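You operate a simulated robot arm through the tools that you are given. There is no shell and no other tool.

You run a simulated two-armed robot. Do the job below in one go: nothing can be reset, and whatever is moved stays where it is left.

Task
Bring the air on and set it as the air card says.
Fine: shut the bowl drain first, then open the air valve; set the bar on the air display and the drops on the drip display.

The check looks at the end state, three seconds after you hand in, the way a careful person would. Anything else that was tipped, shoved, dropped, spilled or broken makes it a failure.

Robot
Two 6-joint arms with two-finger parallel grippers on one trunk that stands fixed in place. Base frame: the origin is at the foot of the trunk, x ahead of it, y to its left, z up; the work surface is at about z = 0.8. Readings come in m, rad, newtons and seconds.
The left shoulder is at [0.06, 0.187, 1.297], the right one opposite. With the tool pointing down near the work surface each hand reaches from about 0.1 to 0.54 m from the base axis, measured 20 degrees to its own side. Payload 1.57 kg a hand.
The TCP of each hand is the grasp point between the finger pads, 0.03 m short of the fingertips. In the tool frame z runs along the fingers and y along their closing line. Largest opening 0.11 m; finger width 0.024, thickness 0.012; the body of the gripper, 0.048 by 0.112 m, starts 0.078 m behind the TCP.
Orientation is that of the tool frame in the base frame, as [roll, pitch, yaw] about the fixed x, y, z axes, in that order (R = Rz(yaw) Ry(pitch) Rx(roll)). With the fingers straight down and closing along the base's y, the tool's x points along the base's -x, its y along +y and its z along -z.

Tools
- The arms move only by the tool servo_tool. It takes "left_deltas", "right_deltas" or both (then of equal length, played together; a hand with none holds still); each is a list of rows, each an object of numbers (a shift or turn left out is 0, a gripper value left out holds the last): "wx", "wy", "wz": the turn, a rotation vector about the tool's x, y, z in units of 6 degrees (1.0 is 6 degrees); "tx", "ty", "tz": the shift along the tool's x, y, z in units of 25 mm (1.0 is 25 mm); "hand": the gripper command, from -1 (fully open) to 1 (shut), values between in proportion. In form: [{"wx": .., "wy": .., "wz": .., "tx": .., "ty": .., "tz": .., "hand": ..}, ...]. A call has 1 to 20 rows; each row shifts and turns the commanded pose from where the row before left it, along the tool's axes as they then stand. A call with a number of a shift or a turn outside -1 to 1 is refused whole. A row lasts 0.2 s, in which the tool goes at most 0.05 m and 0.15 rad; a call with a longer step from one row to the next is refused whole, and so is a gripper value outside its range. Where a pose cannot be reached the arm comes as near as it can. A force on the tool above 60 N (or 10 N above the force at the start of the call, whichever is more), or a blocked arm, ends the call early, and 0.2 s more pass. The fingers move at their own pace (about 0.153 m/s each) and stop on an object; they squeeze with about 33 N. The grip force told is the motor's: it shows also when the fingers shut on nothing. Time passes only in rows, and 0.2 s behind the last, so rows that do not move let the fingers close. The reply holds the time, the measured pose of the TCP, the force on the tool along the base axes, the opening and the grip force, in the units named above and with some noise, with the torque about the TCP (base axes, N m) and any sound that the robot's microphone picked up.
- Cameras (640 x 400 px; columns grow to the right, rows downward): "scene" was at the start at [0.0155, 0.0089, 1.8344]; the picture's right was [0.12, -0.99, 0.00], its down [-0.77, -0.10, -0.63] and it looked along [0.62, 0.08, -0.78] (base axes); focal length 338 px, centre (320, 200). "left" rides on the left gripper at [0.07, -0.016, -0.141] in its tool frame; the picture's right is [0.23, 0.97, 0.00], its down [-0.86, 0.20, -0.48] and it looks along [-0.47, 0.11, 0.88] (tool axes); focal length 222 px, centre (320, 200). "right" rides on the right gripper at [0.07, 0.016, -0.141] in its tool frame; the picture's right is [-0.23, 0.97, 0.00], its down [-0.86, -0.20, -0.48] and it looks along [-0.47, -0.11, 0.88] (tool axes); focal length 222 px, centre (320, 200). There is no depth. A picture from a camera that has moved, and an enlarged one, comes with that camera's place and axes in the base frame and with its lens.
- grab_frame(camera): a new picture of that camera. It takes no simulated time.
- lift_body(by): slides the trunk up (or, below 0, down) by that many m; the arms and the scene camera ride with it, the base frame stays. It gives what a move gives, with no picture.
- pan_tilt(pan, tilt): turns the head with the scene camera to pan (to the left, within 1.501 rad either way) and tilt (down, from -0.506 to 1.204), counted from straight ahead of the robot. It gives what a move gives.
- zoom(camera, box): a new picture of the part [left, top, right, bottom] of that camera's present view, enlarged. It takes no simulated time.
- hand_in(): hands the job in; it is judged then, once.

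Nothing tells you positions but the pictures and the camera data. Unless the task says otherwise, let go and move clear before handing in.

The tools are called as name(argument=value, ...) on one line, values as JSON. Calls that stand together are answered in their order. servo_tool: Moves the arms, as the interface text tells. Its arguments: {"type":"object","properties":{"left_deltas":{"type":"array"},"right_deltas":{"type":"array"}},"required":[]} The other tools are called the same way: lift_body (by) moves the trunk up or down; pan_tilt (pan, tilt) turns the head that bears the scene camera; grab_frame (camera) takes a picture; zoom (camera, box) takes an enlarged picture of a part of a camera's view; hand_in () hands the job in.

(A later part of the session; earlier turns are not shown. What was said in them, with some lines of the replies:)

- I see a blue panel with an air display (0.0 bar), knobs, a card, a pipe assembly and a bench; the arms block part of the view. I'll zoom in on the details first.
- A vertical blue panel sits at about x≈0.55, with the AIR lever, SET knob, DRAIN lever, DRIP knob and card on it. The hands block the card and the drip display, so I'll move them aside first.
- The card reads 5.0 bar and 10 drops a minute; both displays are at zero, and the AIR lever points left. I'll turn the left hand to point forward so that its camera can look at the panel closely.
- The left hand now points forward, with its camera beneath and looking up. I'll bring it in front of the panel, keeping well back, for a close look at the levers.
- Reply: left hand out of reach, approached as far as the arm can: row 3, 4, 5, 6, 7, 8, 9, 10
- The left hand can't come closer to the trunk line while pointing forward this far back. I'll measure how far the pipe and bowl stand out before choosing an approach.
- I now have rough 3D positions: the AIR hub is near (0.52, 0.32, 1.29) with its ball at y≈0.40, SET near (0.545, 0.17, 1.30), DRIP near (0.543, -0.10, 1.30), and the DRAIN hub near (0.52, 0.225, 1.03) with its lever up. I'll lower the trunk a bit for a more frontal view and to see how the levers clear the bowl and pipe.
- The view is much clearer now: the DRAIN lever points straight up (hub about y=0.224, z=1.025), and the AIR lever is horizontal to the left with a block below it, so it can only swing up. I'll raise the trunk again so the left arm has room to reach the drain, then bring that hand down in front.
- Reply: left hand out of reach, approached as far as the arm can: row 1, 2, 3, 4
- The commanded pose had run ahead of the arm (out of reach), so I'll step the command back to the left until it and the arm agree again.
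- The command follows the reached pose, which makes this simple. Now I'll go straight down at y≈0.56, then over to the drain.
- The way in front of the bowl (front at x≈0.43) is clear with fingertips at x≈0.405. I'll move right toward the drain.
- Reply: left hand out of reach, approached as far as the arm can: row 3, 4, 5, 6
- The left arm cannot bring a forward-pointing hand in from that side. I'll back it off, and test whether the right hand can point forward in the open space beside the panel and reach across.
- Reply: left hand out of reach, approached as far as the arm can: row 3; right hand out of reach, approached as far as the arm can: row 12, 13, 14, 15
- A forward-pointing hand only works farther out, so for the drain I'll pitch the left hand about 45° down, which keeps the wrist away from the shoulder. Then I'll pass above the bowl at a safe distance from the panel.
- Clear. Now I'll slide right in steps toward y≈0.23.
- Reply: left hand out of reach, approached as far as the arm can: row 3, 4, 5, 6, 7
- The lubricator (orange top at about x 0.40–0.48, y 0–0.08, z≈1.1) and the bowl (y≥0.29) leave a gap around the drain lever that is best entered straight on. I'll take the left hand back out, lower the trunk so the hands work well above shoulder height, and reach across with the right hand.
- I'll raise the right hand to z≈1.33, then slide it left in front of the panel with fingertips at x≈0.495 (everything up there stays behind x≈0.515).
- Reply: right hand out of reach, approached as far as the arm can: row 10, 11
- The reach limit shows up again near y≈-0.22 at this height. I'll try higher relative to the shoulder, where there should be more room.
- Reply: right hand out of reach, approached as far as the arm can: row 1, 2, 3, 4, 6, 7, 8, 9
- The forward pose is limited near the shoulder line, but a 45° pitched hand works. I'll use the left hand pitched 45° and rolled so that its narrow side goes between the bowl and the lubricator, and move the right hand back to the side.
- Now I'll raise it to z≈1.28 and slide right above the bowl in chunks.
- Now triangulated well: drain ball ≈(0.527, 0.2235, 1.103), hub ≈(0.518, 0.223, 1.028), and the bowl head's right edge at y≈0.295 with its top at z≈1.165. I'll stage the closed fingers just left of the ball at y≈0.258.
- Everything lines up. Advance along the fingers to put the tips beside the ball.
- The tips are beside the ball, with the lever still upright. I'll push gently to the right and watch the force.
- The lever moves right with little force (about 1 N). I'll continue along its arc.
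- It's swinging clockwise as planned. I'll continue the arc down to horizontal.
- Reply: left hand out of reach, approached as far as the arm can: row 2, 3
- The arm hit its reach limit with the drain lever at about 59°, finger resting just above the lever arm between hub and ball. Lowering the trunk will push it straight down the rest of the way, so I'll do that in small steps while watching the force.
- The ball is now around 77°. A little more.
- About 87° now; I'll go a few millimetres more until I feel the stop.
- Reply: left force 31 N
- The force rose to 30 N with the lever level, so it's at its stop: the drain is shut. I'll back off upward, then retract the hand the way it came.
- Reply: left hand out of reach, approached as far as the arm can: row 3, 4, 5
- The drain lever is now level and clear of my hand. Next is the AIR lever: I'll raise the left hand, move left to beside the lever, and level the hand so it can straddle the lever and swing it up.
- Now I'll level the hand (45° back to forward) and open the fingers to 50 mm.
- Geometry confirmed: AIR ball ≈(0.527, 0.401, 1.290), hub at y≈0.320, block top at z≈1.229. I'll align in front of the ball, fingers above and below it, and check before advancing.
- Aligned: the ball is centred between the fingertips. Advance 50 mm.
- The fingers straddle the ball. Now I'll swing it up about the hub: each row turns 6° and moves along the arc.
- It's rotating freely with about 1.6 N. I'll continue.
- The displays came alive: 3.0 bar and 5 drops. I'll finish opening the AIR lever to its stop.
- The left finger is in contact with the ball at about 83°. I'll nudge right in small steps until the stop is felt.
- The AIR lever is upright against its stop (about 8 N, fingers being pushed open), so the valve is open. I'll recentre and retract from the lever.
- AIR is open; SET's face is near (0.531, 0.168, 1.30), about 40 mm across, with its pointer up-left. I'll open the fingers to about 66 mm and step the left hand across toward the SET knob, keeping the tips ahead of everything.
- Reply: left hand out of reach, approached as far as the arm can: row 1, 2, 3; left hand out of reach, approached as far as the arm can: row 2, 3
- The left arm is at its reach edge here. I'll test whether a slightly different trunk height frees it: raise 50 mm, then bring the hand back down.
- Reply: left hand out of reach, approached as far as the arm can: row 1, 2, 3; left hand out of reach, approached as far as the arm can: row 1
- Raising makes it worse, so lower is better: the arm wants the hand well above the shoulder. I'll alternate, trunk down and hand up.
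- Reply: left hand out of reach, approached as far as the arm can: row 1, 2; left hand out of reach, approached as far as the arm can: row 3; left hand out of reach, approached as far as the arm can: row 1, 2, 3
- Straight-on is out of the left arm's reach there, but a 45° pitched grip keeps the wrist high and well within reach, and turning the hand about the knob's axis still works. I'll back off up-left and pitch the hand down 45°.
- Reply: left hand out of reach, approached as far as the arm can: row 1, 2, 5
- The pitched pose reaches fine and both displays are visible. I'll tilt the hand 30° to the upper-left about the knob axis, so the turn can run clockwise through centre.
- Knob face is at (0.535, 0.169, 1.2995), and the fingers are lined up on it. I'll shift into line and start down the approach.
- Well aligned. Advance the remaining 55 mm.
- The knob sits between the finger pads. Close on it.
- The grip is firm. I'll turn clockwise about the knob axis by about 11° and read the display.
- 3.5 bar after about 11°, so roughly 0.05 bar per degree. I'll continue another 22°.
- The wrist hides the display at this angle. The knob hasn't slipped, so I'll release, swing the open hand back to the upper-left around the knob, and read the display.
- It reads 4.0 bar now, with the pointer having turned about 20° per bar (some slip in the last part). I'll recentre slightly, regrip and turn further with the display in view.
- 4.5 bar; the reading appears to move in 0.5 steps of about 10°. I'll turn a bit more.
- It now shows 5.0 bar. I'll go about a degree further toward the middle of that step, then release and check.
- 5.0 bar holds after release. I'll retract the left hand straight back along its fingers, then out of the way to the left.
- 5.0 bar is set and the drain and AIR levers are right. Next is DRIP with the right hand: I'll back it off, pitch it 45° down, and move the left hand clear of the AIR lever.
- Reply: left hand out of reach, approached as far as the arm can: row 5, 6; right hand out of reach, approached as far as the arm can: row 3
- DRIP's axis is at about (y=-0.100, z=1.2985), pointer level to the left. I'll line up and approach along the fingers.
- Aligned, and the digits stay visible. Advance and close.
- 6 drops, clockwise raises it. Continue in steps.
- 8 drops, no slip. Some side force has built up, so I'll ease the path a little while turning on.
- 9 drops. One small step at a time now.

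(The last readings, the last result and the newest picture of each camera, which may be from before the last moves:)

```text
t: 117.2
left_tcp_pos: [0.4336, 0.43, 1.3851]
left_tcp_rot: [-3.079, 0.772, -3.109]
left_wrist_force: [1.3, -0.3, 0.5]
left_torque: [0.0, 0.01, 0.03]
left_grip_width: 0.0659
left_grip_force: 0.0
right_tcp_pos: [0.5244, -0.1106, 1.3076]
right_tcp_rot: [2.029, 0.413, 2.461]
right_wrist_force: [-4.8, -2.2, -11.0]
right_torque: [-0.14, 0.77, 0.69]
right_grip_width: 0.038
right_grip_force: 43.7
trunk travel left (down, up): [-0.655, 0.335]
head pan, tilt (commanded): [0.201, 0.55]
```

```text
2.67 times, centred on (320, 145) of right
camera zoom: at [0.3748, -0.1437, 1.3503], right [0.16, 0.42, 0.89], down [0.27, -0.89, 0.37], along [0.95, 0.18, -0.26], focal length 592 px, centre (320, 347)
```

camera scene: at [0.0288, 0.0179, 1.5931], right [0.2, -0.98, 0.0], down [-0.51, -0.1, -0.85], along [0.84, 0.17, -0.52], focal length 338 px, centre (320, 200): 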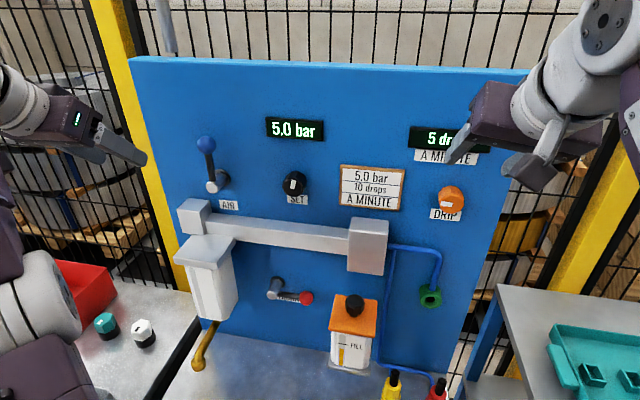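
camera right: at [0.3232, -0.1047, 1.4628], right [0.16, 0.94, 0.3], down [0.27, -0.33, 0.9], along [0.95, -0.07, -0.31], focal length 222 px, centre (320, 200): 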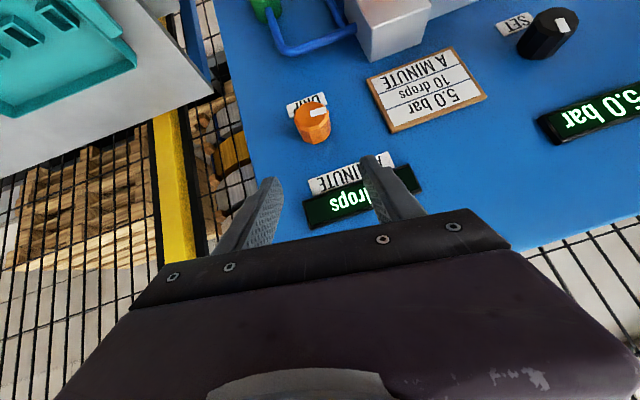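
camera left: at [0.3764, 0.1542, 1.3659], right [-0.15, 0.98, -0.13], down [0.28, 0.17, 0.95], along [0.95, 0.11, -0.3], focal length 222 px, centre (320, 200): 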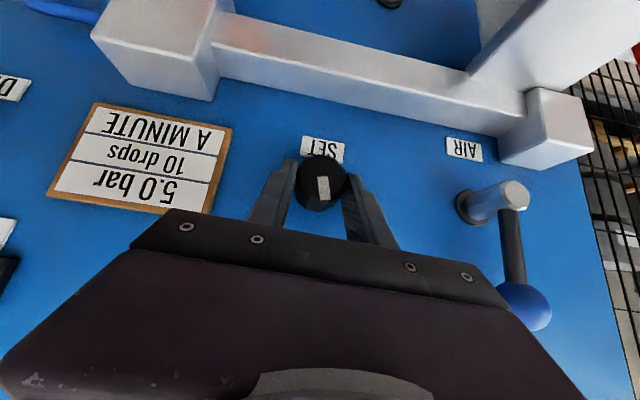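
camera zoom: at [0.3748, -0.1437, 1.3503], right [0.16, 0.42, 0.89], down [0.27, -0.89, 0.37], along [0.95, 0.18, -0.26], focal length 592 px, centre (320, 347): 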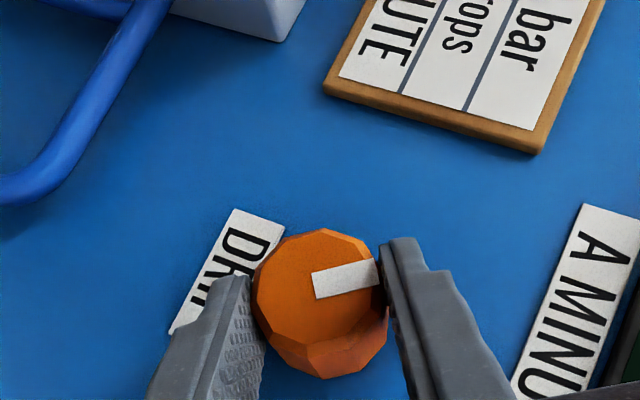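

10 drops. I'll ease the side load and go about 2.5° further so it sits inside the step rather than at its edge.

servo_tool(right_deltas=[{"wx": -0.3, "wz": 0.295, "ty": -0.09}, {"wx": 0}])

zoom(camera="scene", box=[390, 110, 510, 230])

```text
t: 117.8
left_tcp_pos: [0.4342, 0.4308, 1.3852]
left_tcp_rot: [-3.078, 0.774, -3.111]
left_wrist_force: [0.1, -1.0, -1.3]
left_torque: [-0.03, -0.02, -0.02]
left_grip_width: 0.0661
left_grip_force: 0.0
right_tcp_pos: [0.5237, -0.1121, 1.3081]
right_tcp_rot: [1.99, 0.385, 2.444]
right_wrist_force: [-3.1, -0.8, -6.6]
right_torque: [-0.09, 0.8, 0.69]
right_grip_width: 0.0381
right_grip_force: 44.0
trunk travel left (down, up): [-0.655, 0.335]
head pan, tilt (commanded): [0.201, 0.55]
```

```text
3.33 times, centred on (450, 170) of scene
camera zoom: at [0.028, 0.0172, 1.5932], right [0.2, -0.98, 0.0], down [-0.51, -0.1, -0.85], along [0.84, 0.17, -0.52], focal length 1126 px, centre (-113, 300)
```

zoom: 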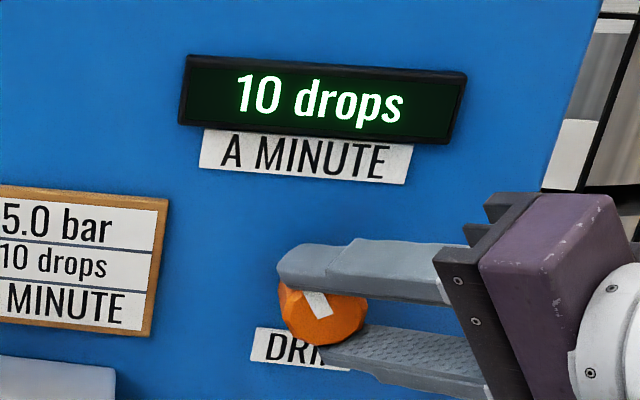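

Still 10 drops. Release gently and check.

servo_tool(right_deltas=[{"hand": 0.3}, {"hand": 0.1}, {"hand": -0.2}, {"hand": -0.2}])

zoom(camera="scene", box=[240, 100, 510, 230])

zoom(camera="right", box=[220, 70, 420, 220])

```text
t: 118.8
left_tcp_pos: [0.4336, 0.4304, 1.3855]
left_tcp_rot: [-3.077, 0.772, -3.109]
left_wrist_force: [-0.2, 0.0, 0.1]
left_torque: [-0.01, 0.05, 0.02]
left_grip_width: 0.066
left_grip_force: 0.1
right_tcp_pos: [0.523, -0.1118, 1.3074]
right_tcp_rot: [1.991, 0.386, 2.445]
right_wrist_force: [0.3, 0.4, 0.3]
right_torque: [-0.02, -0.01, 0.03]
right_grip_width: 0.0659
right_grip_force: 0.1
trunk travel left (down, up): [-0.655, 0.335]
head pan, tilt (commanded): [0.201, 0.55]
```

```text
2.37 times, centred on (375, 165) of scene
camera zoom: at [0.0282, 0.0174, 1.5931], right [0.2, -0.98, 0.0], down [-0.51, -0.1, -0.85], along [0.84, 0.17, -0.52], focal length 801 px, centre (190, 283)
```

zoom: 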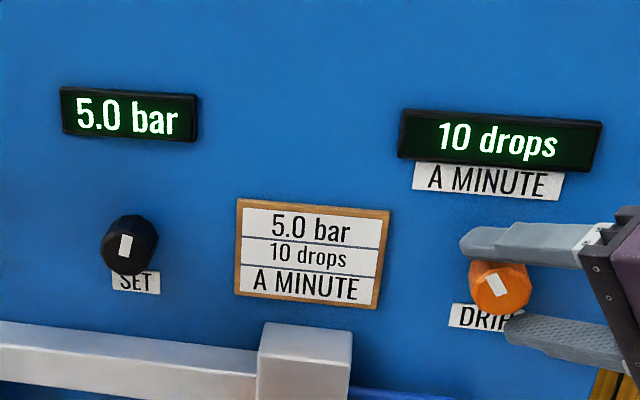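

```text
2.67 times, centred on (320, 145) of right
camera zoom: at [0.3749, -0.1457, 1.3479], right [0.16, 0.39, 0.91], down [0.27, -0.9, 0.33], along [0.95, 0.19, -0.25], focal length 592 px, centre (320, 347)
```

zoom: 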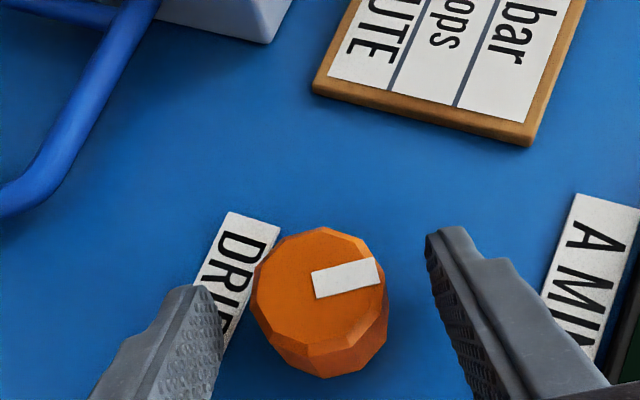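

Both displays match the card. I'll retract the right hand back along its fingers and then off to the right.

servo_tool(right_deltas=[{"tz": -0.4}, {"tz": -0.6}, {"tz": -0.7}, {"tz": -0.7}, {"tz": -0.7}, {"tz": -0.7}, {"tx": -0.6, "ty": -0.54, "tz": -0.59}, {"tx": -0.6, "ty": -0.54, "tz": -0.59}, {"tx": -0.6, "ty": -0.54, "tz": -0.59}, {"tx": -0.6, "ty": -0.54, "tz": -0.59}])

grab_frame(camera="scene")

zoom(camera="scene", box=[160, 90, 520, 320])

```text
t: 121.0
left_tcp_pos: [0.4349, 0.4294, 1.3853]
left_tcp_rot: [-3.079, 0.772, -3.112]
left_wrist_force: [0.8, -0.2, 0.1]
left_torque: [0.02, 0.04, -0.01]
left_grip_width: 0.0661
left_grip_force: 0.1
right_tcp_pos: [0.459, -0.2702, 1.3417]
right_tcp_rot: [1.993, 0.385, 2.445]
right_wrist_force: [-0.3, 0.6, -0.5]
right_torque: [0.04, -0.02, 0.0]
right_grip_width: 0.0661
right_grip_force: 0.0
trunk travel left (down, up): [-0.655, 0.335]
head pan, tilt (commanded): [0.201, 0.55]
```

```text
taken
camera scene: at [0.0289, 0.0159, 1.5931], right [0.2, -0.98, 0.0], down [-0.51, -0.1, -0.85], along [0.84, 0.17, -0.52], focal length 338 px, centre (320, 200)
```

scene: 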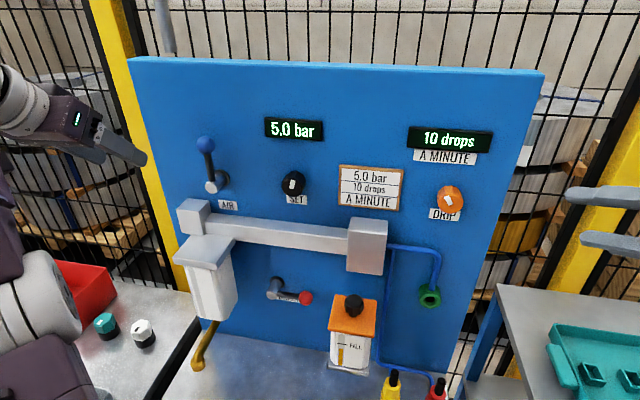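

```text
1.74 times, centred on (340, 205) of scene
camera zoom: at [0.0289, 0.0159, 1.5931], right [0.2, -0.98, 0.0], down [-0.51, -0.1, -0.85], along [0.84, 0.17, -0.52], focal length 587 px, centre (285, 191)
```

zoom: 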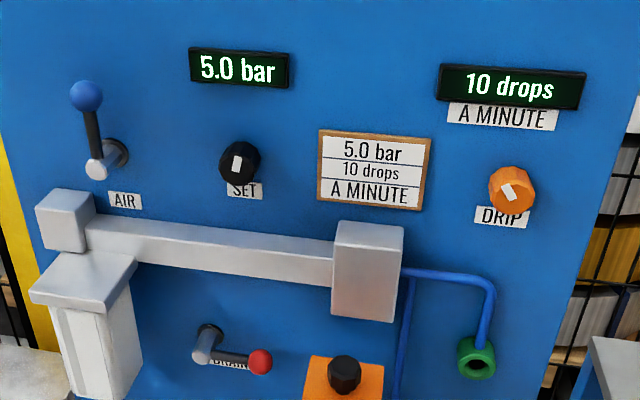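

Everything reads right: drain level and shut, AIR lever up, 5.0 bar and 10 drops. I'll take one last look over the benches to confirm nothing else was disturbed.

pan_tilt(pan=0.126, tilt=0.894)

grab_frame(camera="scene")

grab_frame(camera="left")

```text
t: 121.8
left_tcp_pos: [0.4337, 0.4318, 1.3847]
left_tcp_rot: [-3.076, 0.773, -3.109]
left_wrist_force: [-0.5, -0.9, -0.3]
left_torque: [-0.02, -0.01, -0.02]
left_grip_width: 0.066
left_grip_force: 0.0
right_tcp_pos: [0.457, -0.2688, 1.3426]
right_tcp_rot: [1.993, 0.386, 2.445]
right_wrist_force: [-0.6, 0.3, 0.1]
right_torque: [0.0, -0.03, 0.01]
right_grip_width: 0.0659
right_grip_force: 0.2
trunk travel left (down, up): [-0.655, 0.335]
head pan, tilt (commanded): [0.126, 0.894]
```

```text
taken
camera scene: at [0.0153, 0.0093, 1.5644], right [0.13, -0.99, 0.0], down [-0.77, -0.1, -0.63], along [0.62, 0.08, -0.78], focal length 338 px, centre (320, 200)
```

scene: 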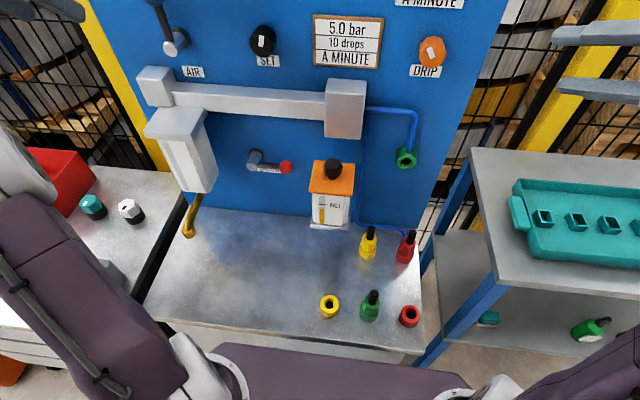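

```text
taken
camera left: at [0.2832, 0.4199, 1.4385], right [-0.15, 0.97, -0.2], down [0.28, 0.24, 0.93], along [0.95, 0.08, -0.31], focal length 222 px, centre (320, 200)
```

left: 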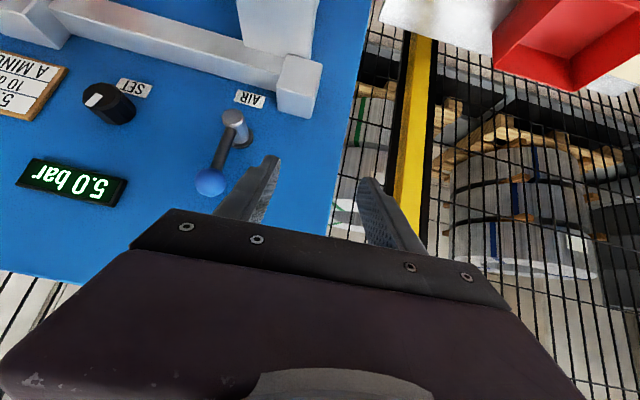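

Nothing else has moved: the plugs, lubricator, bowl and bench items are where they were, and both hands are open and clear of the panel. The drain is shut, the air is open, and the displays read 5.0 bar and 10 drops a minute, so I'm handing in.

hand_in()

```text
The job is handed in.
```

The air is on and set as the card says: the air display reads 5.0 bar and the drip display reads 10 drops a minute. I've handed the job in and haven't seen the result of the check.

- **Bowl drain:** I shut it first. Its lever is level against its stop.
- **Air valve:** I opened it after that. Its lever is upright against its stop.
- **Pressure:** The air display moved in 0.5 bar steps as I turned the SET knob. It still read 5.0 bar after I let go.
- **Drip:** The drip display moved in whole drops as I turned the DRIP knob. I went a little past the change to 10, and it still read 10 after I let go.

Both hands are open and clear of the panel. In the last pictures, nothing else on the panel or benches had moved.
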